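You operate a simulated robot arm through the tools that you are given. There is no shell and no other tool.

You are at the controls of a simulated robot arm. One attempt, no reset.

JOB
Pull the slide tray out, lift the pack with the rocker and sort it by its seam.
Fine: a good seam goes in the good tray, a scorched one in the reject tray; rock the pin down again.

The check looks at the end state, three seconds after you hand in, the way a careful person would. Anything else that was tipped, shoved, dropped, spilled or broken makes it a failure.

ROBOT AND FRAMES
A 7-joint arm with a fingered hand, fixed in place. Base frame: the origin is at the foot of the arm, x ahead of it, y to its left, z up; the work surface is at about z = 0.741. Lengths are in m, angles in rad, forces in N, time in s.
Its first joint turns from -2.601 to 2.601 rad. Payload 3.5 kg.
The tool frame sits at the grasp point between the pads (the TCP): z along the fingers, y along the line on which they close. The tips reach 0.03 m beyond it. The gripper opens to 0.104 m. The gripper's body begins 0.035 m behind the TCP. The gripper is a hand of 4 fingers: y runs from the thumb to the fingers, the wrist lies at [-0.015, -0.11, -0.186] in the tool frame.
Orientation is that of the tool frame in the base frame, as a unit quaternion [x, y, z, w]. With the fingers straight down and the wrist toward the robot, the tool's x, y and z point along [0, 1, 0], [1, 0, 0] and [0, 0, -1] of the base frame.

CONTROLS
- The arm moves only by the tool move_arm. Its arguments are lists of equal length, an entry for each row: "translation": the shift along the base's x, y, z in m, a list of three; "dr": the turn, a rotation vector about the base's x, y, z in rad, a list of three. In form: {"translation": [[dx, dy, dz], ...], "dr": [[ax, ay, az], ...]}. A call has 1 to 20 rows; each row shifts and turns the commanded pose from where the row before left it. A row lasts 0.2 s, in which the tool goes at most 0.05 m and 0.15 rad; a call with a longer step from one row to the next is refused whole. A pose out of reach is approached as far as the arm can. The call stops where the force on the tool passes 40 N (or 10 N more than at its start, if that is more) or the arm is blocked; 0.2 s more then pass. In this call time passes only in rows, and 0.2 s behind the last. It gives the time, the measured TCP pose, the force on the tool (base axes), the opening and the grip force at its end, in the units of the frame above (readings bear some noise), with the torque about the TCP (base axes, N m) and any sound that the robot's microphone picked up.
- Cameras (640 x 400 px; columns grow to the right, rows downward): "scene" is fixed at [0.0505, 0.6496, 1.3157]; the picture's right is [0.99, 0.13, 0.00], its down [0.11, -0.89, -0.45] and it looks along [-0.06, 0.44, -0.89] (base axes); focal length 214 px, centre (320, 200). "wrist" rides on the gripper at [0.061, -0.092, -0.13] in the tool frame; the picture's right is [-0.81, 0.27, -0.52], its down [-0.53, -0.71, 0.46] and it looks along [-0.24, 0.64, 0.72] (tool axes); focal length 275 px, centre (320, 200). There is no depth. A picture from a camera that has moved, and an enlarged one, comes with that camera's place and axes in the base frame and with its lens.
- capture(camera): a new picture of that camera. It takes no simulated time.
- raise_lower(by): slides the trunk up (or, below 0, down) by that many m; the arm rides with it, the base frame stays. It gives what a move gives, with no picture.
- move_fingers(index, middle, ring, thumb_bend, thumb_turn): sets how far each is bent, from 0 (flat) to 1 (curled in); at 0.3 the hand is open as for a grip, at 0.7 the pads meet at the TCP. One left out holds its place. A second passes; each finger stops where it meets its share of the squeeze, and holds until it gets a number again. It is the only way to open and close the hand. It gives what a move gives, with no picture; readings hold the bend of each and the force on the fingers (four entries, about 0 where the hand has none), thumb and palm. thumb_turn goes from beside the hand (0) to across from the fingers (1), as for a grip.
- inspect(camera, box): a new picture of the part [left, top, right, bottom] of that camera's present view, enlarged. It takes no simulated time.
- job_done(): hands the job in; it is judged then, once.

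Nothing tells you positions but the pictures and the camera data. Unless the task says otherwise, let go and move clear before handing in.

The tools are called after "Call:" as a command line: name --argument value ..., lists and objects as JSON in quotes. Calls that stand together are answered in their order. move_arm: Moves the arm, as the interface text tells. Its arguments: {"type":"object","properties":{"translation":{"type":"array","items":{"type":"array","items":{"type":"number"}}},"dr":{"type":"array","items":{"type":"array","items":{"type":"number"}}}},"required":["translation","dr"]} The other tools are called the same way: raise_lower (by) slides the trunk up or down; move_fingers (index, middle, ring, thumb_bend, thumb_turn) moves the fingers one by one; capture (camera) takes a picture; inspect (camera, box) takes an enlarged picture of a part of a camera's view; job_done () hands the job in.

At the start:

```text
time: 0.0
position: [0.5485, 0.3218, 1.0311]
tool_rot: [0.706, 0.708, 0.0, 0.0]
ft_force: [-0.7, -0.2, -0.2]
moment: [0.01, -0.02, -0.02]
grip_width: 0.1035
gripper_force: 0.0
shape: jaw
bend: [0.3, 0.3, 0.3, 0.3, 0.98]
finger forces: [0.1, 0.1, 0.0, 0.0, 0.0, 0.0]
trunk travel left (down, up): [-0.425, 0.285]
```

scene: 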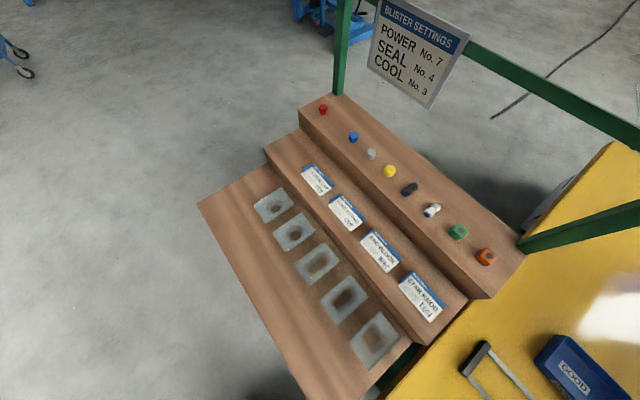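
wrist: 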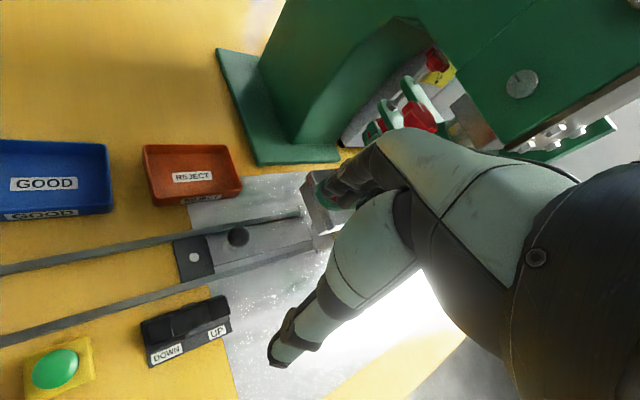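

I see a blister sealing station: a blue GOOD tray, an orange REJECT tray, two rails with a slide tray, a DOWN/UP rocker, and a green button. I'll take closer pictures before moving.

Call:
capture --camera "wrist"

Call:
inspect --camera "wrist" --box '[0, 130, 340, 400]'

Call:
inspect --camera "scene" --box '[380, 220, 640, 400]'

```text
taken
camera wrist: at [0.4554, 0.383, 1.1614], right [0.28, -0.81, 0.52], down [-0.71, -0.53, -0.46], along [0.64, -0.24, -0.72], focal length 275 px, centre (320, 200)
```

wrist: 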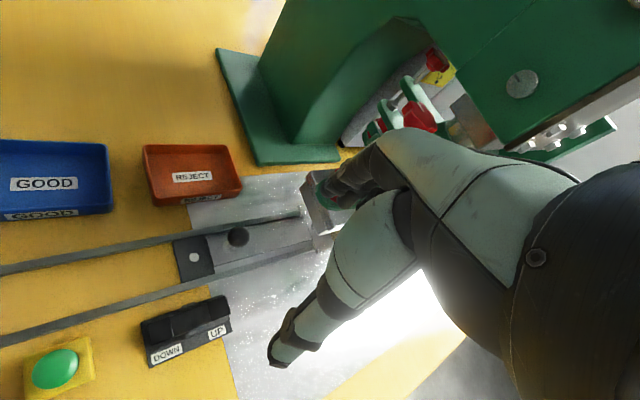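

```text
1.48 times, centred on (170, 265) of wrist
camera zoom: at [0.4554, 0.383, 1.1614], right [0.28, -0.81, 0.52], down [-0.71, -0.53, -0.46], along [0.64, -0.24, -0.72], focal length 408 px, centre (542, 104)
```

zoom: 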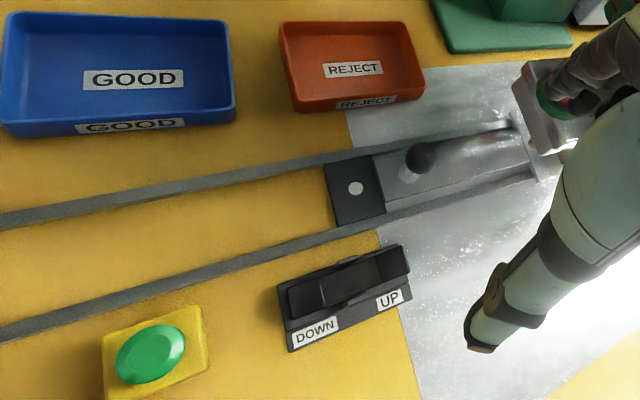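

```text
2.22 times, centred on (510, 310) of scene
camera zoom: at [0.0505, 0.6496, 1.3157], right [0.99, 0.13, 0.0], down [0.11, -0.89, -0.45], along [-0.06, 0.44, -0.89], focal length 477 px, centre (-102, -44)
```

zoom: 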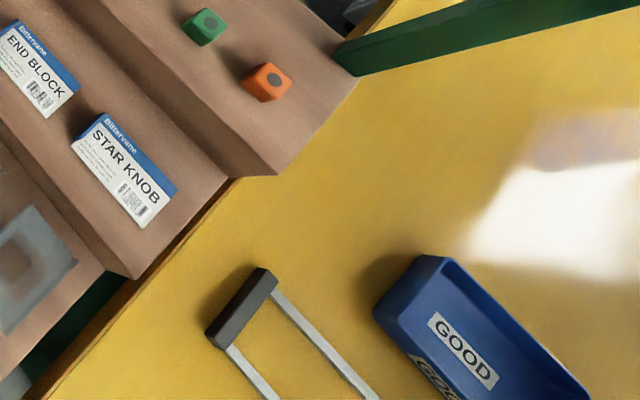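

The rails run diagonally from the green machine (far right) toward the robot's left-front, and the hand hides part of the slide. I'll raise the trunk to get an overview before touching anything.

Call:
raise_lower --by 0.15

Call:
capture --camera "wrist"

```text
time: 1.8
position: [0.5469, 0.3214, 1.182]
tool_rot: [0.706, 0.708, -0.001, 0.0]
ft_force: [-0.7, -0.1, -0.4]
moment: [0.03, 0.03, 0.0]
grip_width: 0.1038
gripper_force: 0.0
shape: jaw
bend: [0.3, 0.3, 0.3, 0.3, 0.98]
finger forces: [0.0, 0.0, 0.0, 0.0, 0.0, 0.0]
trunk travel left (down, up): [-0.575, 0.135]
```

```text
taken
camera wrist: at [0.4554, 0.3831, 1.3113], right [0.28, -0.81, 0.52], down [-0.71, -0.53, -0.46], along [0.64, -0.24, -0.72], focal length 275 px, centre (320, 200)
```

wrist: 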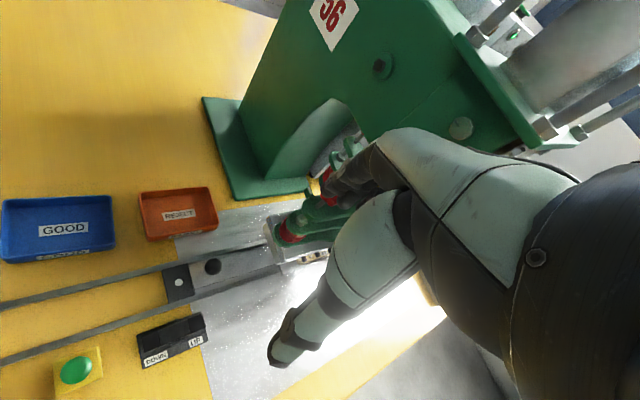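

The sealing head front edge is around (0.73, 0.31, 0.86) and the black knob of the slide is near (0.65, 0.355). I'll shift the hand toward -y at height so the slide and the head come into clear view.

Call:
move_arm --translation '[[-0.01, -0.04, 0.0], [-0.01, -0.04, 0.0], [-0.01, -0.04, 0.0], [-0.01, -0.04, 0.0]]' --dr '[[0, 0, 0], [0, 0, 0], [0, 0, 0], [0, 0, 0]]'

Call:
capture --camera "wrist"

Call:
capture --camera "scene"

```text
time: 2.8
position: [0.5087, 0.1608, 1.1824]
tool_rot: [0.706, 0.708, 0.001, 0.001]
ft_force: [0.0, 0.0, 0.3]
moment: [0.0, -0.03, 0.0]
grip_width: 0.1037
gripper_force: 0.0
shape: jaw
bend: [0.3, 0.3, 0.3, 0.3, 0.98]
finger forces: [0.1, 0.1, 0.0, 0.1, 0.1, 0.1]
trunk travel left (down, up): [-0.575, 0.135]
```

```text
taken
camera wrist: at [0.4159, 0.2219, 1.3115], right [0.28, -0.81, 0.52], down [-0.71, -0.53, -0.46], along [0.65, -0.24, -0.72], focal length 275 px, centre (320, 200)
```

wrist: 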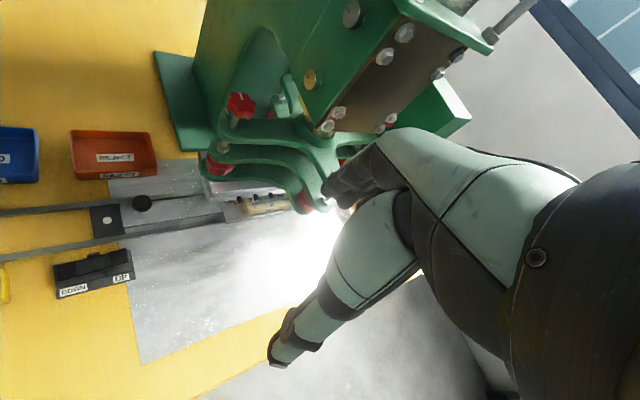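

```text
taken
```

scene: 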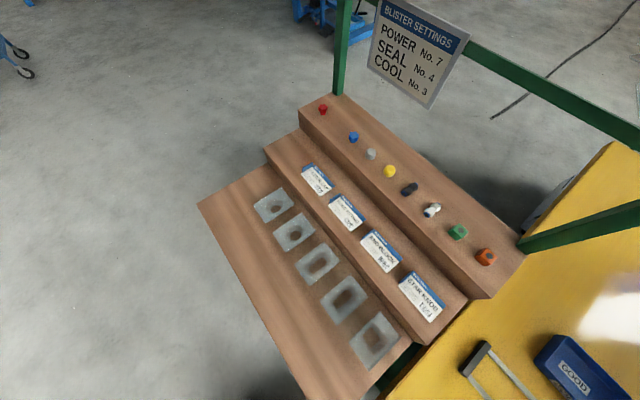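

Call:
inspect --camera "wrist" --box '[40, 90, 360, 290]'

Call:
inspect --camera "wrist" --box '[80, 140, 240, 240]'

Call:
inspect --camera "wrist" --box '[200, 140, 360, 240]'

```text
2.00 times, centred on (200, 190) of wrist
camera zoom: at [0.4159, 0.2219, 1.3115], right [0.28, -0.81, 0.52], down [-0.71, -0.53, -0.46], along [0.65, -0.24, -0.72], focal length 551 px, centre (560, 220)
```

zoom: 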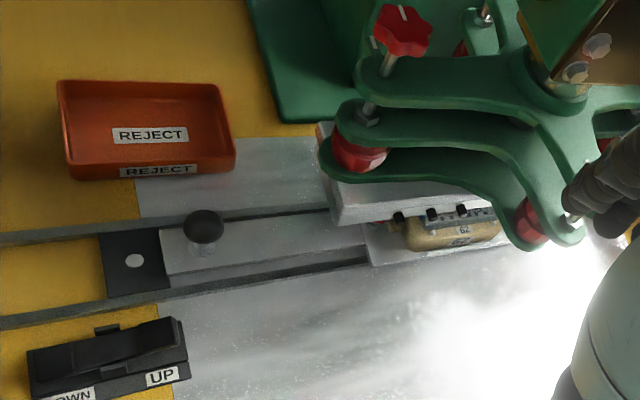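

```text
4.00 times, centred on (160, 190) of wrist
camera zoom: at [0.4159, 0.2219, 1.3115], right [0.28, -0.81, 0.52], down [-0.71, -0.53, -0.46], along [0.65, -0.24, -0.72], focal length 1101 px, centre (960, 240)
```

zoom: 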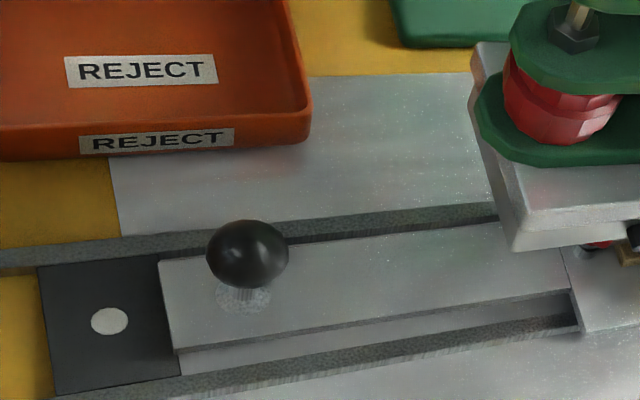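

```text
4.00 times, centred on (280, 190) of wrist
camera zoom: at [0.4159, 0.2219, 1.3115], right [0.28, -0.81, 0.52], down [-0.71, -0.53, -0.46], along [0.65, -0.24, -0.72], focal length 1101 px, centre (480, 240)
```

zoom: 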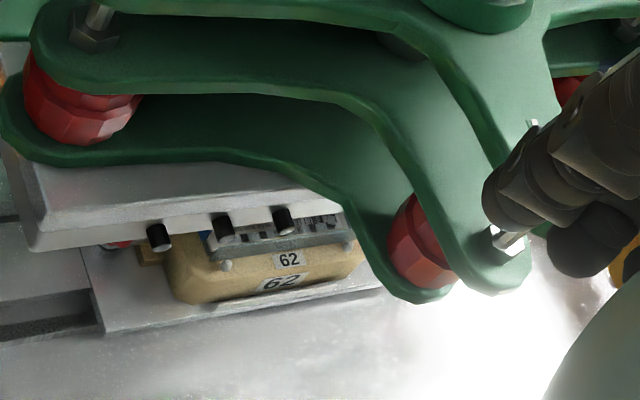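

I can now see the slide carriage: a ball knob at about (0.636, 0.356, 0.80), the pin in its dark block at about (0.601, 0.392, 0.748), and nest 62 with the pack under the head. The pull is roughly 0.3 m along (-0.7, +0.7) toward the end block near (0.38, 0.60). I'll go back and turn the hand so the fingers sit behind the ball, checking in the air that the arm can reach that pose.

Call:
move_arm --translation '[[0.0, 0.045, 0.0], [0.0, 0.045, 0.0], [0.0, 0.045, 0.0], [0.0, 0.045, 0.0], [0.0, 0.0, 0.0], [0.0, 0.0, 0.0], [0.0, 0.0, 0.0], [0.0, 0.0, 0.0], [0.0, 0.0, 0.0], [0.0, 0.0, 0.0]]' --dr '[[0, 0, 0], [0, 0, 0], [0, 0, 0], [0, 0, 0], [0, 0, -0.131], [0, 0, -0.131], [0, 0, -0.131], [0, 0, -0.131], [0, 0, -0.131], [0, 0, -0.131]]'

Call:
capture --camera "wrist"

```text
time: 5.0
position: [0.5087, 0.3422, 1.1814]
tool_rot: [0.924, 0.382, 0.0, 0.0]
ft_force: [-0.3, -0.6, 0.1]
moment: [0.02, 0.0, 0.02]
grip_width: 0.1038
gripper_force: 0.1
shape: jaw
bend: [0.3, 0.3, 0.3, 0.3, 0.98]
finger forces: [0.0, 0.1, 0.0, 0.0, 0.0, 0.1]
trunk travel left (down, up): [-0.575, 0.135]
```

```text
taken
camera wrist: at [0.486, 0.4501, 1.3115], right [-0.38, -0.77, 0.52], down [-0.88, 0.13, -0.46], along [0.28, -0.63, -0.72], focal length 275 px, centre (320, 200)
```

wrist: 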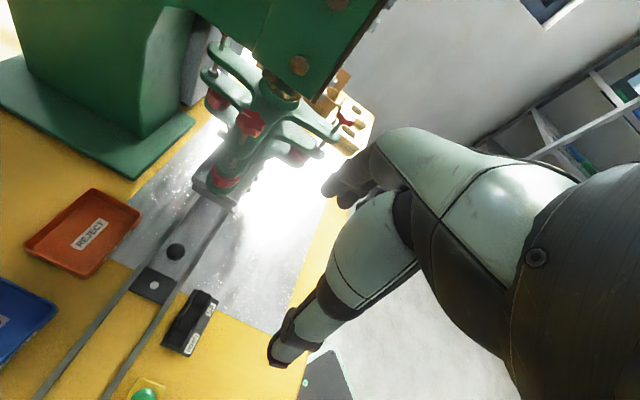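

The -45° yaw is reachable here. Now I'll check the pose at the far end of the pull, still in the air.

Call:
move_arm --translation '[[-0.016, 0.044, 0.0], [-0.016, 0.044, 0.0], [-0.016, 0.044, 0.0], [-0.016, 0.044, 0.0], [-0.016, 0.044, 0.0]]' --dr '[[0, 0, 0], [0, 0, 0], [0, 0, 0], [0, 0, 0], [0, 0, 0]]'

Call:
capture --camera "wrist"

Call:
inspect --camera "wrist" --box '[120, 60, 420, 260]'

Call:
capture --camera "scene"

```text
time: 6.2
position: [0.4606, 0.5578, 1.1472]
tool_rot: [0.922, 0.386, 0.004, -0.002]
ft_force: [-0.4, 0.4, 0.1]
moment: [0.05, 0.01, 0.03]
grip_width: 0.1036
gripper_force: 0.1
shape: jaw
bend: [0.3, 0.3, 0.3, 0.3, 0.98]
finger forces: [0.0, 0.0, 0.0, 0.1, 0.1, 0.1]
out of reach, approached as far as the arm can: row 2, 3, 4, 5
trunk travel left (down, up): [-0.575, 0.135]
```

```text
taken
camera wrist: at [0.4367, 0.6659, 1.2784], right [-0.38, -0.77, 0.51], down [-0.88, 0.13, -0.46], along [0.29, -0.62, -0.73], focal length 275 px, centre (320, 200)
```

wrist: 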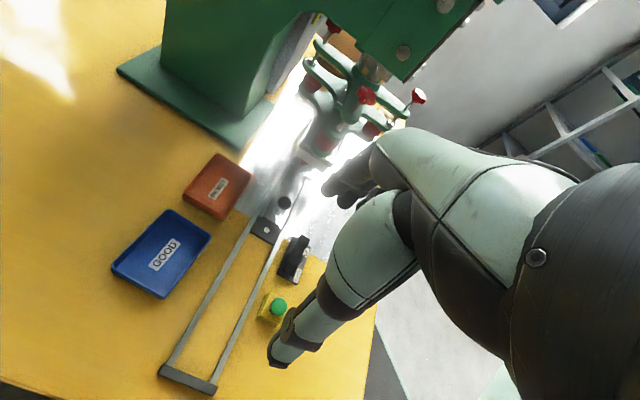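

```text
2.00 times, centred on (270, 160) of wrist
camera zoom: at [0.4367, 0.6659, 1.2784], right [-0.38, -0.77, 0.51], down [-0.88, 0.13, -0.46], along [0.29, -0.62, -0.73], focal length 551 px, centre (420, 280)
```

zoom: 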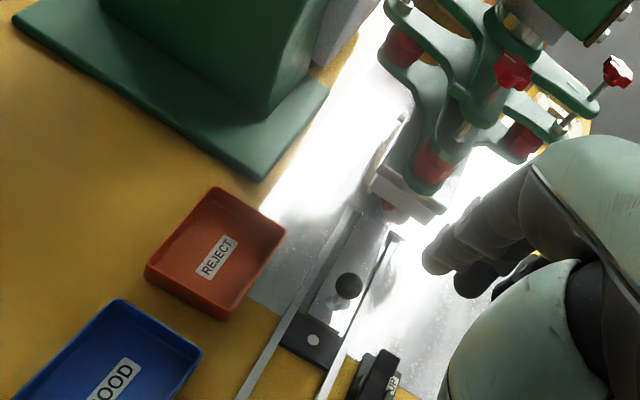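

```text
taken
```

scene: 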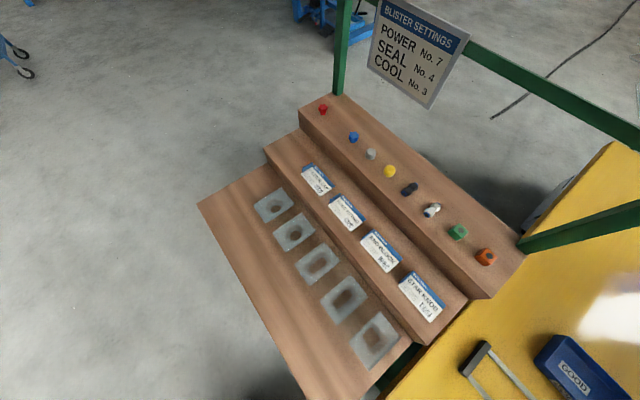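

This pose was out of reach at this height, so I'll lower the trunk and see whether the same yaw works closer to the surface while staying well above everything.

Call:
raise_lower --by -0.15

Call:
move_arm --translation '[[0.0, 0.0, -0.02], [0.0, 0.0, -0.02], [0.0, 0.0, -0.02], [0.0, 0.0, -0.02]]' --dr '[[0, 0, 0], [0, 0, 0], [0, 0, 0], [0, 0, 0]]'

```text
time: 7.9
position: [0.4603, 0.5579, 0.9983]
tool_rot: [0.923, 0.386, 0.005, -0.002]
ft_force: [-0.2, 0.9, 0.2]
moment: [0.02, 0.04, 0.0]
grip_width: 0.1037
gripper_force: 0.0
shape: jaw
bend: [0.3, 0.3, 0.3, 0.3, 0.98]
finger forces: [0.0, 0.0, 0.0, 0.1, 0.0, 0.0]
trunk travel left (down, up): [-0.425, 0.285]
```

```text
time: 8.9
position: [0.4601, 0.5577, 0.9178]
tool_rot: [0.923, 0.385, 0.005, -0.003]
ft_force: [0.4, 0.1, -0.4]
moment: [0.0, -0.03, -0.03]
grip_width: 0.1035
gripper_force: 0.0
shape: jaw
bend: [0.3, 0.3, 0.3, 0.3, 0.98]
finger forces: [0.0, 0.0, 0.0, 0.0, 0.1, 0.0]
trunk travel left (down, up): [-0.425, 0.285]
```

Call:
move_arm --translation '[[-0.018, 0.005, -0.01], [-0.018, 0.005, -0.01]]' --dr '[[0, 0, 0], [0, 0, 0]]'

Call:
capture --camera "wrist"

Call:
capture --camera "scene"

```text
time: 9.5
position: [0.4245, 0.5682, 0.8975]
tool_rot: [0.923, 0.386, 0.005, -0.003]
ft_force: [-0.2, 0.3, 0.6]
moment: [0.01, 0.01, 0.0]
grip_width: 0.1038
gripper_force: 0.0
shape: jaw
bend: [0.3, 0.3, 0.3, 0.3, 0.98]
finger forces: [0.0, 0.0, 0.1, 0.0, 0.0, 0.0]
trunk travel left (down, up): [-0.425, 0.285]
```

```text
taken
camera wrist: at [0.4004, 0.6755, 1.0279], right [-0.38, -0.77, 0.51], down [-0.88, 0.12, -0.46], along [0.29, -0.62, -0.73], focal length 275 px, centre (320, 200)
```

wrist: 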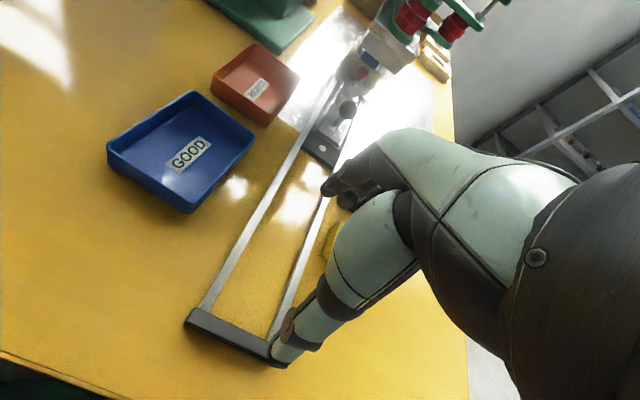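

```text
taken
```

scene: 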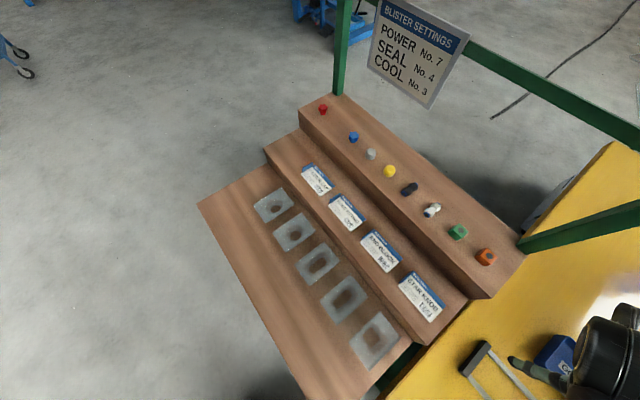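

The end pose is reachable at working height. Let me look at the slide under the head from this side.

Call:
inspect --camera "wrist" --box '[290, 20, 450, 180]'

Call:
inspect --camera "wrist" --box '[160, 150, 360, 390]'

```text
2.50 times, centred on (370, 100) of wrist
camera zoom: at [0.4004, 0.6755, 1.0279], right [-0.38, -0.77, 0.51], down [-0.88, 0.12, -0.46], along [0.29, -0.62, -0.73], focal length 688 px, centre (195, 450)
```

zoom: 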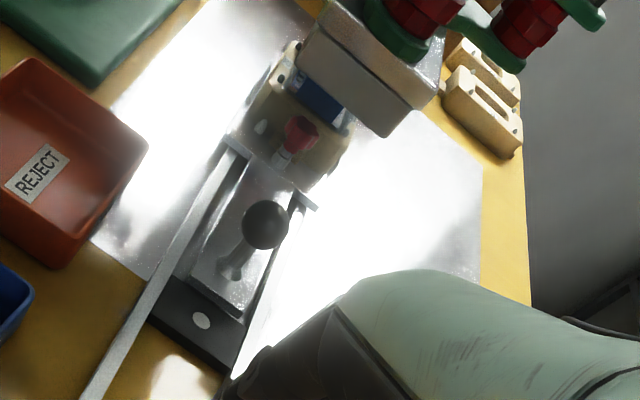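

```text
1.67 times, centred on (260, 270) of wrist
camera zoom: at [0.4004, 0.6755, 1.0279], right [-0.38, -0.77, 0.51], down [-0.88, 0.12, -0.46], along [0.29, -0.62, -0.73], focal length 459 px, centre (420, 83)
```

zoom: 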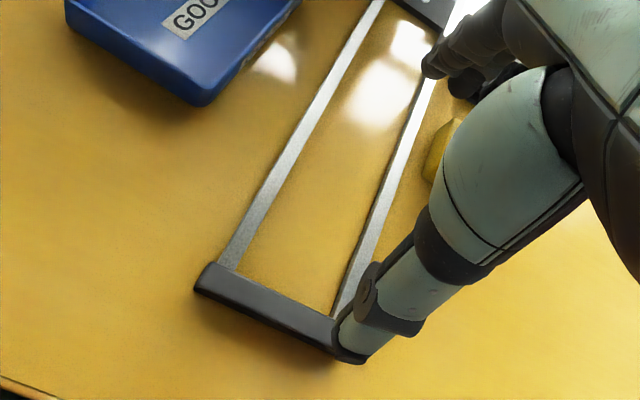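

The platen's front face is at about s = 0.285 along the slide with its lower edge near z = 0.853, roughly 0.09 m beyond the ball, so the hand fits. I'll narrow the hand, then travel along the rails and stop above the ball.

Call:
move_fingers --index 0.42 --middle 0.42 --ring 0.42 --thumb_bend 0.42 --thumb_turn 1.0

Call:
move_arm --translation '[[0.033, -0.033, 0.0], [0.033, -0.033, 0.0], [0.033, -0.033, 0.0], [0.033, -0.033, 0.0], [0.033, -0.033, 0.0]]' --dr '[[0, 0, 0], [0, 0, 0], [0, 0, 0], [0, 0, 0], [0, 0, 0]]'

Call:
capture --camera "wrist"

Call:
inspect --camera "wrist" --box '[200, 50, 440, 250]'

```text
time: 10.5
position: [0.4237, 0.5682, 0.8985]
tool_rot: [0.923, 0.386, 0.005, -0.002]
ft_force: [-0.1, 0.0, 1.1]
moment: [0.0, -0.03, 0.03]
grip_width: 0.0734
gripper_force: 0.1
shape: fingers
bend: [0.42, 0.42, 0.42, 0.42, 0.99]
finger forces: [0.0, 0.0, 0.0, 0.0, 0.0, 0.1]
trunk travel left (down, up): [-0.425, 0.285]
```

```text
time: 11.7
position: [0.5897, 0.4042, 0.8988]
tool_rot: [0.922, 0.387, 0.005, -0.002]
ft_force: [0.7, 0.6, -0.8]
moment: [0.01, -0.02, 0.0]
grip_width: 0.0731
gripper_force: 0.0
shape: fingers
bend: [0.42, 0.42, 0.42, 0.42, 0.99]
finger forces: [0.2, 0.1, 0.1, 0.1, 0.0, 0.1]
trunk travel left (down, up): [-0.425, 0.285]
```

```text
taken
camera wrist: at [0.5662, 0.5095, 1.0301], right [-0.38, -0.78, 0.51], down [-0.88, 0.12, -0.46], along [0.29, -0.62, -0.73], focal length 275 px, centre (320, 200)
```

wrist: 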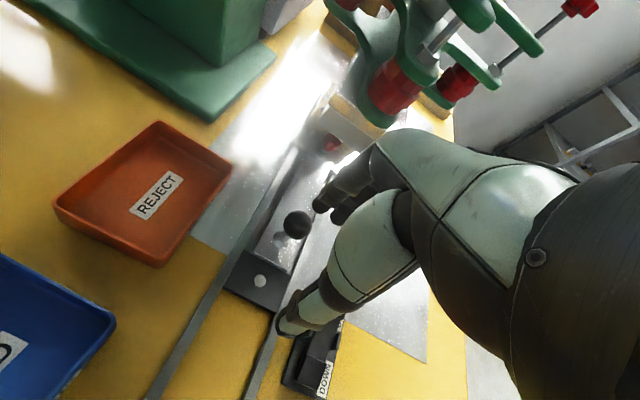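

```text
2.00 times, centred on (320, 150) of wrist
camera zoom: at [0.5662, 0.5095, 1.0301], right [-0.38, -0.78, 0.51], down [-0.88, 0.12, -0.46], along [0.29, -0.62, -0.73], focal length 551 px, centre (320, 300)
```

zoom: 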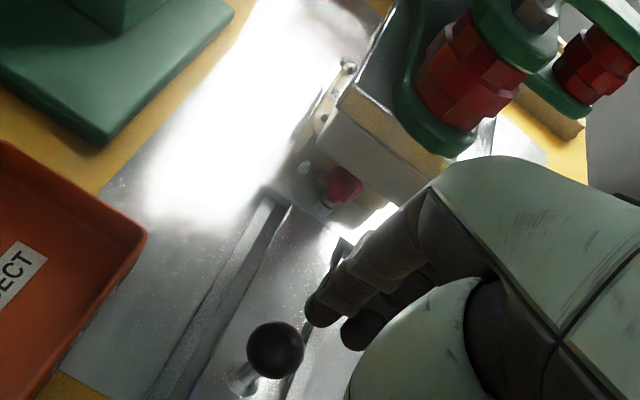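

The ball triangulates again to (0.634, 0.355, 0.80). I'll advance part of the way along the slide and check the clearance between the knuckles and the sealing head.

Call:
move_arm --translation '[[0.015, -0.016, 0.0], [0.015, -0.016, 0.0]]' --dr '[[0, 0, 0], [0, 0, 0]]'

Call:
capture --camera "wrist"

Call:
inspect --camera "wrist" --box '[220, 60, 460, 260]'

```text
time: 12.3
position: [0.6199, 0.3709, 0.8996]
tool_rot: [0.922, 0.386, 0.005, -0.003]
ft_force: [0.3, -0.3, 0.4]
moment: [-0.01, -0.02, 0.0]
grip_width: 0.073
gripper_force: 0.0
shape: fingers
bend: [0.42, 0.42, 0.42, 0.42, 0.99]
finger forces: [0.1, 0.0, 0.0, 0.0, 0.0, 0.0]
trunk travel left (down, up): [-0.425, 0.285]
```

```text
taken
camera wrist: at [0.5963, 0.4784, 1.0302], right [-0.38, -0.77, 0.51], down [-0.88, 0.12, -0.46], along [0.29, -0.62, -0.73], focal length 275 px, centre (320, 200)
```

wrist: 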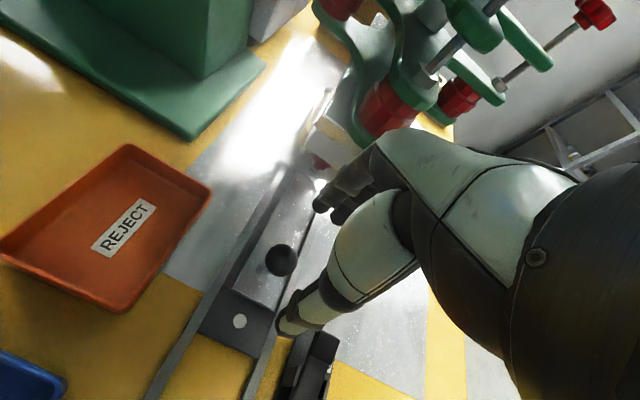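

```text
2.00 times, centred on (340, 160) of wrist
camera zoom: at [0.5963, 0.4784, 1.0302], right [-0.38, -0.77, 0.51], down [-0.88, 0.12, -0.46], along [0.29, -0.62, -0.73], focal length 551 px, centre (280, 280)
```

zoom: 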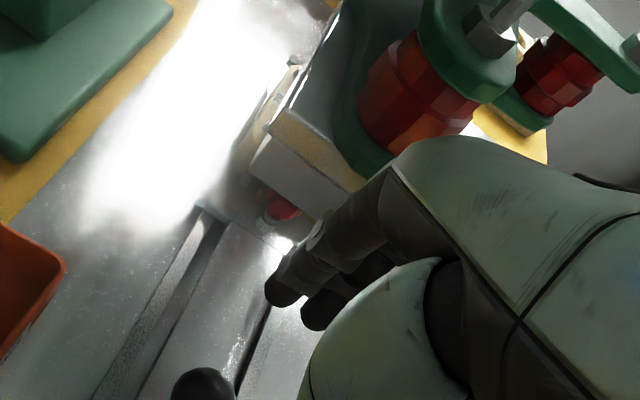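

Call:
move_arm --translation '[[0.015, -0.0155, 0.0]]' --dr '[[0, 0, 0]]'

Call:
inspect --camera "wrist" --box '[220, 60, 460, 360]'

```text
time: 12.7
position: [0.6339, 0.3563, 0.9008]
tool_rot: [0.922, 0.387, 0.004, -0.002]
ft_force: [0.3, 0.1, -0.3]
moment: [0.01, 0.01, 0.03]
grip_width: 0.0731
gripper_force: 0.0
shape: fingers
bend: [0.42, 0.42, 0.42, 0.42, 0.99]
finger forces: [0.0, 0.0, 0.0, 0.1, 0.0, 0.0]
trunk travel left (down, up): [-0.425, 0.285]
```

```text
1.33 times, centred on (340, 210) of wrist
camera zoom: at [0.6105, 0.463, 1.0301], right [-0.38, -0.78, 0.51], down [-0.88, 0.12, -0.46], along [0.29, -0.62, -0.73], focal length 367 px, centre (293, 187)
```

zoom: 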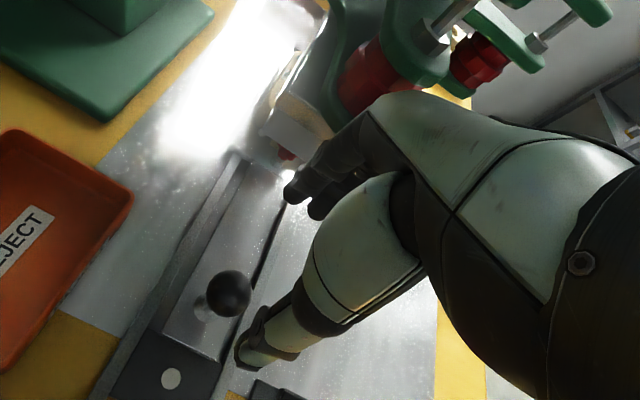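

Ball lies directly under the grasp point. Descending around it.

Call:
move_arm --translation '[[0.0, 0.0, -0.03], [0.0, 0.0, -0.025], [0.0, 0.0, -0.02], [0.0, 0.0, -0.015]]' --dr '[[0, 0, 0], [0, 0, 0], [0, 0, 0], [0, 0, 0]]'

Call:
inspect --camera "wrist" --box '[220, 60, 460, 360]'

```text
time: 13.7
position: [0.6359, 0.3555, 0.8086]
tool_rot: [0.923, 0.386, 0.005, -0.003]
ft_force: [0.5, 0.0, -0.2]
moment: [0.01, 0.02, 0.0]
grip_width: 0.0734
gripper_force: 0.1
shape: fingers
bend: [0.42, 0.42, 0.42, 0.42, 0.99]
finger forces: [0.0, 0.0, 0.0, 0.0, 0.0, 0.0]
trunk travel left (down, up): [-0.425, 0.285]
```

```text
1.33 times, centred on (340, 210) of wrist
camera zoom: at [0.6111, 0.4622, 0.9391], right [-0.38, -0.77, 0.51], down [-0.88, 0.12, -0.46], along [0.29, -0.62, -0.73], focal length 367 px, centre (293, 187)
```

zoom: 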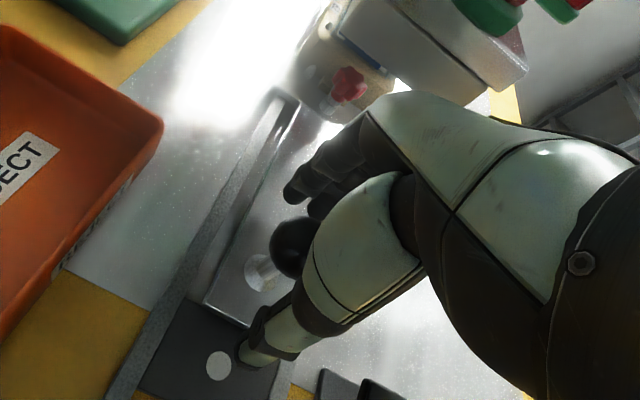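

The ball sits between the pads, about 4 mm toward tool +x; I'll nudge and close on it gently.

Call:
move_arm --translation '[[0.003, 0.003, -0.004]]' --dr '[[0, 0, 0]]'

Call:
move_fingers --index 0.62 --middle 0.62 --ring 0.62 --thumb_bend 0.62

Call:
inspect --camera "wrist" --box '[220, 60, 460, 360]'

```text
time: 14.1
position: [0.6377, 0.3591, 0.8043]
tool_rot: [0.922, 0.387, 0.004, -0.003]
ft_force: [0.2, 0.8, -0.1]
moment: [0.03, 0.01, -0.02]
grip_width: 0.0732
gripper_force: 0.0
shape: fingers
bend: [0.42, 0.42, 0.42, 0.42, 0.99]
finger forces: [0.0, 0.1, 0.0, 0.0, 0.0, 0.0]
trunk travel left (down, up): [-0.425, 0.285]
```

```text
time: 15.1
position: [0.6383, 0.3574, 0.8045]
tool_rot: [0.922, 0.387, 0.005, -0.003]
ft_force: [0.4, -0.5, 0.6]
moment: [0.01, -0.02, 0.01]
grip_width: 0.0213
gripper_force: 0.0
shape: fingers
bend: [0.62, 0.62, 0.62, 0.62, 1.0]
finger forces: [0.1, 0.0, 0.0, 0.1, 0.0, 0.0]
trunk travel left (down, up): [-0.425, 0.285]
```

```text
1.33 times, centred on (340, 210) of wrist
camera zoom: at [0.6139, 0.4653, 0.9352], right [-0.38, -0.77, 0.51], down [-0.88, 0.12, -0.46], along [0.29, -0.62, -0.73], focal length 367 px, centre (293, 187)
```

zoom: 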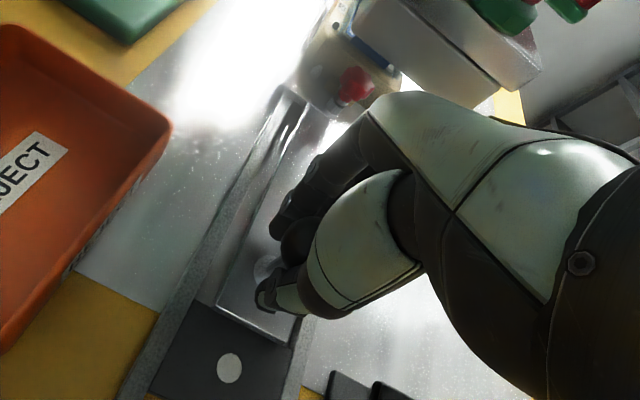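

Call:
inspect --camera "wrist" --box '[280, 160, 400, 310]'

Call:
inspect --camera "scene" --box '[480, 280, 640, 400]'

```text
2.67 times, centred on (340, 235) of wrist
camera zoom: at [0.6139, 0.4653, 0.9352], right [-0.38, -0.77, 0.51], down [-0.88, 0.12, -0.46], along [0.29, -0.62, -0.73], focal length 734 px, centre (267, 107)
```

zoom: 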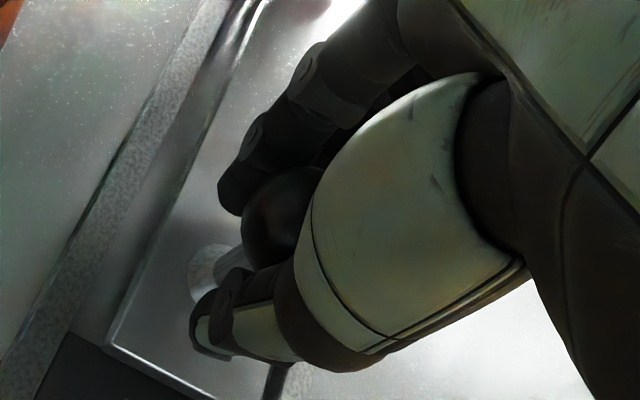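

```text
3.33 times, centred on (560, 340) of scene
camera zoom: at [0.0505, 0.6496, 1.3157], right [0.99, 0.13, 0.0], down [0.11, -0.89, -0.45], along [-0.06, 0.44, -0.89], focal length 715 px, centre (-480, -267)
```

zoom: 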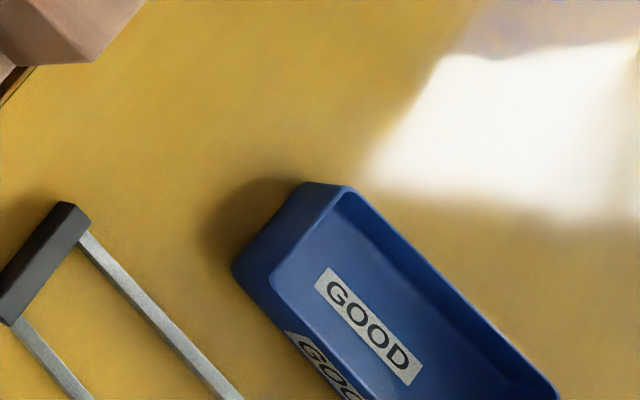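

The ball is between the fingers and thumb but not yet squeezed. I'll close a bit more.

Call:
move_fingers --index 0.68 --middle 0.7 --ring 0.68 --thumb_bend 0.7

Call:
inspect --camera "wrist" --box '[280, 160, 400, 310]'

```text
time: 16.1
position: [0.6381, 0.3571, 0.8045]
tool_rot: [0.922, 0.387, 0.005, -0.003]
ft_force: [-0.3, -0.1, -2.0]
moment: [-0.03, -0.02, -0.02]
grip_width: 0.0121
gripper_force: 4.5
shape: fingers
bend: [0.66, 0.67, 0.68, 0.66, 1.0]
finger forces: [2.1, 2.5, 0.0, 0.0, 4.6, 0.1]
trunk travel left (down, up): [-0.425, 0.285]
```

```text
2.67 times, centred on (340, 235) of wrist
camera zoom: at [0.614, 0.4654, 0.9351], right [-0.38, -0.77, 0.51], down [-0.88, 0.12, -0.46], along [0.29, -0.62, -0.73], focal length 734 px, centre (267, 107)
```

zoom: 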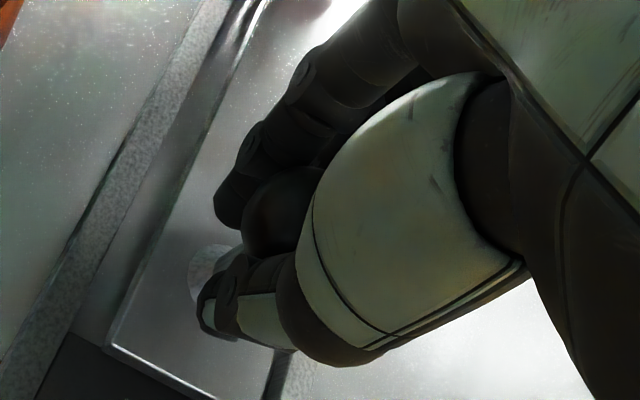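

I have a light grip on the ball (about 4.5 N). Starting the pull slowly along (-0.707, +0.707).

Call:
move_arm --translation '[[-0.007, 0.007, 0.0], [-0.0105, 0.0105, 0.0], [-0.0141, 0.0141, 0.0]]' --dr '[[0, 0, 0], [0, 0, 0], [0, 0, 0]]'

Call:
capture --camera "wrist"

```text
time: 16.9
position: [0.6063, 0.3905, 0.8039]
tool_rot: [0.922, 0.387, 0.005, -0.003]
ft_force: [-1.0, -0.1, 0.3]
moment: [-0.07, 0.01, 0.01]
grip_width: 0.0116
gripper_force: 5.3
shape: fingers
bend: [0.66, 0.67, 0.68, 0.67, 1.0]
finger forces: [1.8, 3.0, 0.0, 0.0, 5.2, 0.0]
trunk travel left (down, up): [-0.425, 0.285]
```

```text
taken
camera wrist: at [0.5817, 0.4978, 0.9348], right [-0.38, -0.77, 0.51], down [-0.88, 0.12, -0.46], along [0.29, -0.62, -0.73], focal length 275 px, centre (320, 200)
```

wrist: 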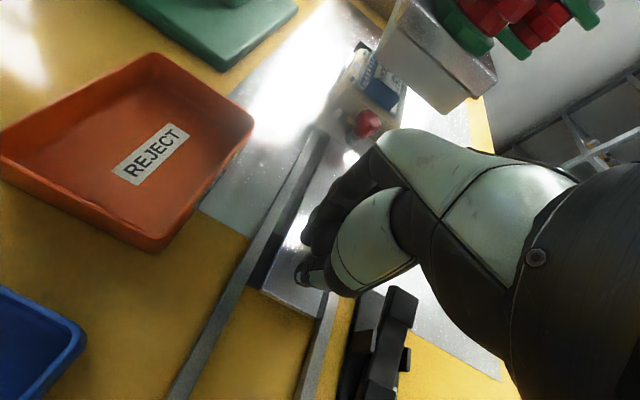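

The slide is moving freely and the pack with its blue header is emerging. I'll keep pulling.

Call:
move_arm --translation '[[-0.0141, 0.0141, 0.0], [-0.0141, 0.0141, 0.0], [-0.0141, 0.0141, 0.0], [-0.0141, 0.0141, 0.0], [-0.0141, 0.0141, 0.0], [-0.0141, 0.0141, 0.0], [-0.0141, 0.0141, 0.0], [-0.0141, 0.0141, 0.0], [-0.0141, 0.0141, 0.0], [-0.0141, 0.0141, 0.0]]' --dr '[[0, 0, 0], [0, 0, 0], [0, 0, 0], [0, 0, 0], [0, 0, 0], [0, 0, 0], [0, 0, 0], [0, 0, 0], [0, 0, 0], [0, 0, 0]]'

Call:
capture --camera "wrist"

Call:
capture --camera "scene"

```text
time: 19.1
position: [0.4633, 0.532, 0.8038]
tool_rot: [0.922, 0.387, 0.004, -0.002]
ft_force: [0.0, 1.1, 0.4]
moment: [-0.06, 0.0, 0.02]
grip_width: 0.0115
gripper_force: 5.2
shape: fingers
bend: [0.66, 0.67, 0.68, 0.67, 1.0]
finger forces: [2.4, 3.0, 0.0, 0.1, 5.0, 0.0]
trunk travel left (down, up): [-0.425, 0.285]
```

```text
taken
camera wrist: at [0.4403, 0.6388, 0.9346], right [-0.38, -0.77, 0.51], down [-0.88, 0.12, -0.46], along [0.29, -0.62, -0.73], focal length 275 px, centre (320, 200)
```

wrist: 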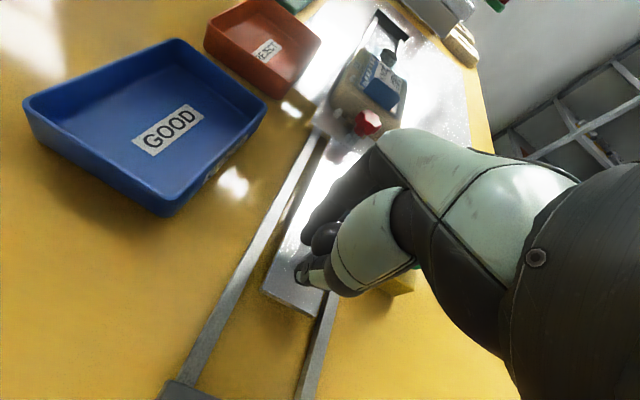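

```text
taken
```

scene: 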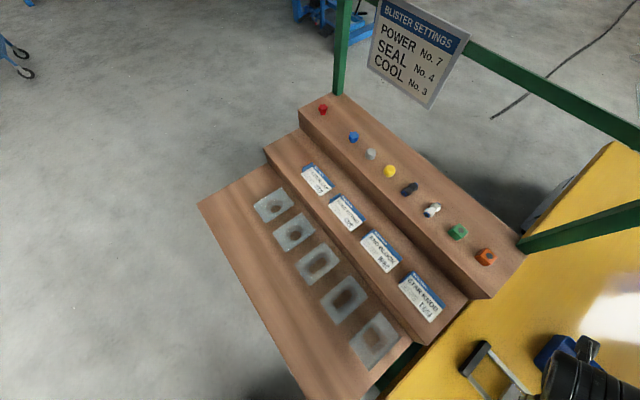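

Call:
inspect --camera "wrist" --box '[300, 0, 460, 160]'

Call:
inspect --camera "scene" --box '[440, 310, 600, 400]'

```text
2.50 times, centred on (380, 80) of wrist
camera zoom: at [0.4403, 0.6388, 0.9346], right [-0.38, -0.77, 0.51], down [-0.88, 0.12, -0.46], along [0.29, -0.62, -0.73], focal length 688 px, centre (170, 500)
```

zoom: 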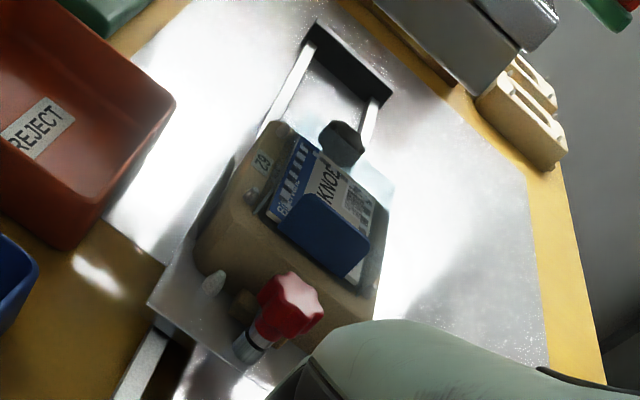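

```text
4.00 times, centred on (520, 355) of scene
camera zoom: at [0.0505, 0.6496, 1.3157], right [0.99, 0.13, 0.0], down [0.11, -0.89, -0.45], along [-0.06, 0.44, -0.89], focal length 858 px, centre (-480, -420)
```

zoom: 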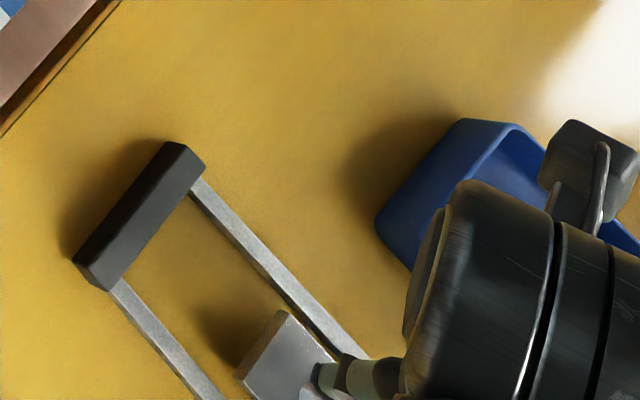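

About 0.053 m remain before the slide meets the end block (inner face at s ≈ -0.134). I'll go on, slowing near the stop.

Call:
move_arm --translation '[[-0.0106, 0.0106, 0.0], [-0.0106, 0.0106, 0.0], [-0.0071, 0.0071, 0.0], [-0.0035, 0.0035, 0.0], [-0.0035, 0.0035, 0.0]]' --dr '[[0, 0, 0], [0, 0, 0], [0, 0, 0], [0, 0, 0], [0, 0, 0]]'

Call:
inspect --camera "scene" --box '[440, 310, 600, 400]'

Call:
capture --camera "wrist"

```text
time: 20.3
position: [0.428, 0.5686, 0.8043]
tool_rot: [0.922, 0.387, 0.005, -0.003]
ft_force: [-0.5, 1.0, 1.3]
moment: [-0.06, -0.02, 0.02]
grip_width: 0.0114
gripper_force: 5.3
shape: fingers
bend: [0.66, 0.68, 0.68, 0.67, 1.0]
finger forces: [2.2, 2.7, 0.0, 0.0, 5.5, 0.0]
trunk travel left (down, up): [-0.425, 0.285]
```

```text
4.00 times, centred on (520, 355) of scene
camera zoom: at [0.0505, 0.6496, 1.3157], right [0.99, 0.13, 0.0], down [0.11, -0.89, -0.45], along [-0.06, 0.44, -0.89], focal length 858 px, centre (-480, -420)
```

zoom: 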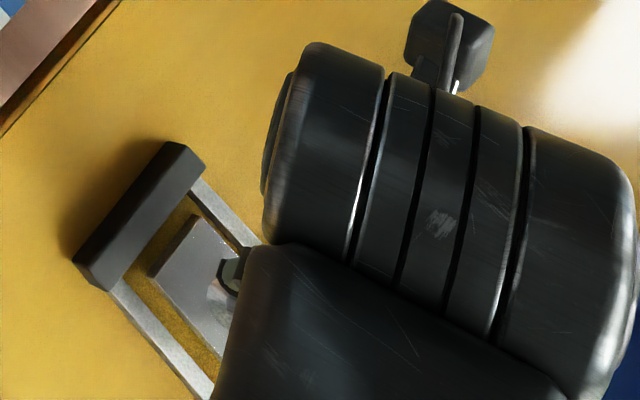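

```text
taken
camera wrist: at [0.4047, 0.6743, 0.9344], right [-0.38, -0.77, 0.51], down [-0.88, 0.12, -0.46], along [0.29, -0.62, -0.73], focal length 275 px, centre (320, 200)
```

wrist: 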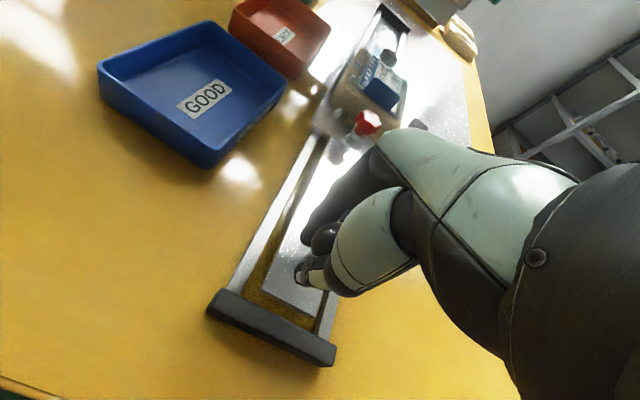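

Call:
move_arm --translation '[[-0.0028, 0.0028, 0.0], [-0.0028, 0.0028, 0.0], [-0.0028, 0.0028, 0.0]]' --dr '[[0, 0, 0], [0, 0, 0], [0, 0, 0]]'

Call:
inspect --camera "scene" --box '[440, 310, 600, 400]'

```text
time: 21.1
position: [0.4216, 0.5732, 0.8033]
tool_rot: [0.923, 0.385, 0.005, -0.002]
ft_force: [9.6, -6.6, 0.9]
moment: [-0.17, -0.12, 0.04]
grip_width: 0.0124
gripper_force: 6.4
shape: fingers
bend: [0.62, 0.65, 0.68, 0.69, 1.0]
finger forces: [6.6, 5.8, 0.0, 0.1, 1.1, 0.0]
trunk travel left (down, up): [-0.425, 0.285]
```

```text
4.00 times, centred on (520, 355) of scene
camera zoom: at [0.0505, 0.6496, 1.3157], right [0.99, 0.13, 0.0], down [0.11, -0.89, -0.45], along [-0.06, 0.44, -0.89], focal length 858 px, centre (-480, -420)
```

zoom: 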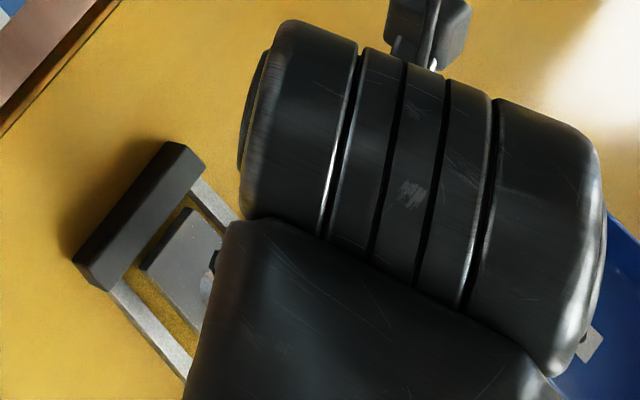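

The slide has met its stop (about 12 N of resistance, total travel about 0.305 m). I'll let go of the ball and rise straight up.

Call:
move_fingers --index 0.4 --middle 0.4 --ring 0.4 --thumb_bend 0.4

Call:
move_arm --translation '[[0.0, 0.0, 0.02], [0.0, 0.0, 0.03], [0.0, 0.0, 0.04], [0.0, 0.0, 0.04]]' --dr '[[0, 0, 0], [0, 0, 0], [0, 0, 0], [0, 0, 0]]'

Call:
capture --camera "wrist"

Call:
inspect --camera "wrist" --box '[260, 20, 460, 200]'

```text
time: 22.1
position: [0.4205, 0.5737, 0.8041]
tool_rot: [0.922, 0.387, 0.005, -0.003]
ft_force: [0.8, -0.3, 0.6]
moment: [-0.01, -0.03, -0.01]
grip_width: 0.0774
gripper_force: 0.1
shape: fingers
bend: [0.4, 0.4, 0.4, 0.4, 0.99]
finger forces: [0.0, 0.0, 0.1, 0.0, 0.1, 0.0]
trunk travel left (down, up): [-0.425, 0.285]
```

```text
time: 23.1
position: [0.4194, 0.5747, 0.9345]
tool_rot: [0.922, 0.387, 0.005, -0.002]
ft_force: [0.0, -0.7, 0.2]
moment: [0.01, -0.02, 0.02]
grip_width: 0.0777
gripper_force: 0.1
shape: fingers
bend: [0.4, 0.4, 0.4, 0.4, 0.99]
finger forces: [0.0, 0.1, 0.1, 0.0, 0.0, 0.1]
trunk travel left (down, up): [-0.425, 0.285]
```

```text
taken
camera wrist: at [0.3969, 0.6819, 1.0651], right [-0.38, -0.77, 0.51], down [-0.88, 0.12, -0.46], along [0.29, -0.62, -0.73], focal length 275 px, centre (320, 200)
```

wrist: 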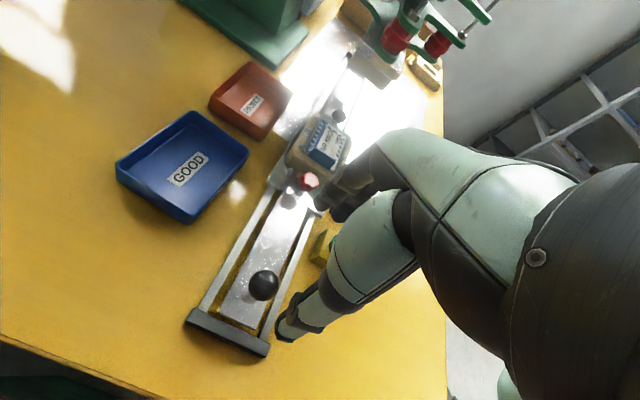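

```text
2.22 times, centred on (360, 110) of wrist
camera zoom: at [0.3969, 0.6819, 1.0651], right [-0.38, -0.77, 0.51], down [-0.88, 0.12, -0.46], along [0.29, -0.62, -0.73], focal length 612 px, centre (231, 400)
```

zoom: 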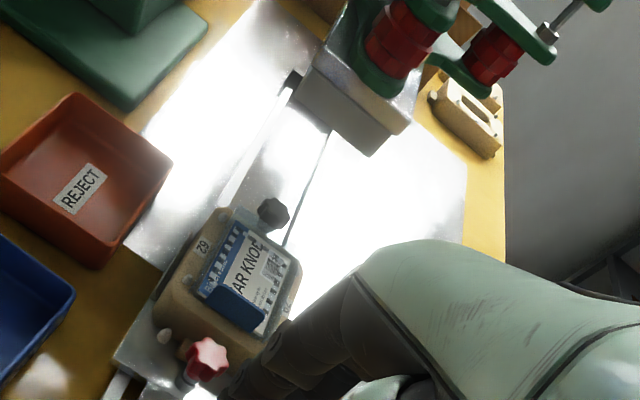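

The nest is now over the pin station. I'll move to where the wrist camera looks down on the pack and the rocker.

Call:
move_arm --translation '[[0.014, -0.042, 0.01], [0.014, -0.042, 0.0], [0.014, -0.042, 0.0], [0.014, -0.042, 0.0], [0.014, -0.042, 0.0]]' --dr '[[0, 0, 0], [0, 0, 0], [0, 0, 0], [0, 0, 0], [0, 0, 0]]'

Call:
capture --camera "wrist"

Call:
inspect --camera "wrist" --box '[100, 120, 340, 300]'

```text
time: 24.3
position: [0.4898, 0.3653, 0.9437]
tool_rot: [0.922, 0.387, 0.004, -0.003]
ft_force: [1.2, 0.6, 0.1]
moment: [-0.02, -0.01, 0.03]
grip_width: 0.0774
gripper_force: 0.0
shape: fingers
bend: [0.4, 0.4, 0.4, 0.4, 0.99]
finger forces: [0.0, 0.1, 0.0, 0.0, 0.1, 0.0]
trunk travel left (down, up): [-0.425, 0.285]
```

```text
taken
camera wrist: at [0.4674, 0.4719, 1.0748], right [-0.38, -0.77, 0.51], down [-0.88, 0.12, -0.46], along [0.29, -0.62, -0.73], focal length 275 px, centre (320, 200)
```

wrist: 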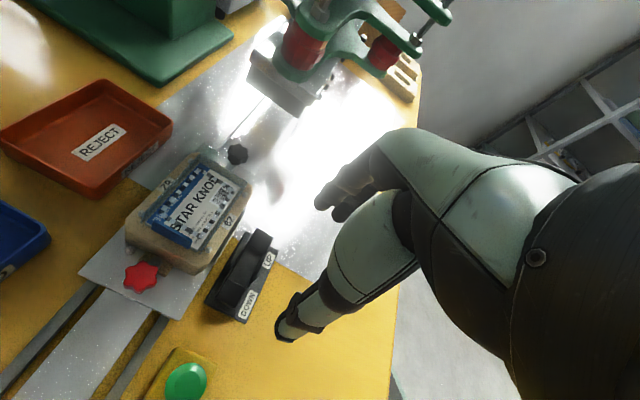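

```text
2.22 times, centred on (220, 210) of wrist
camera zoom: at [0.4674, 0.4719, 1.0748], right [-0.38, -0.77, 0.51], down [-0.88, 0.12, -0.46], along [0.29, -0.62, -0.73], focal length 612 px, centre (542, 178)
```

zoom: 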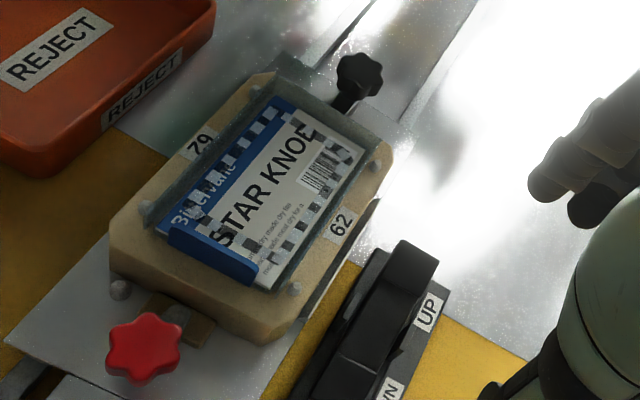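

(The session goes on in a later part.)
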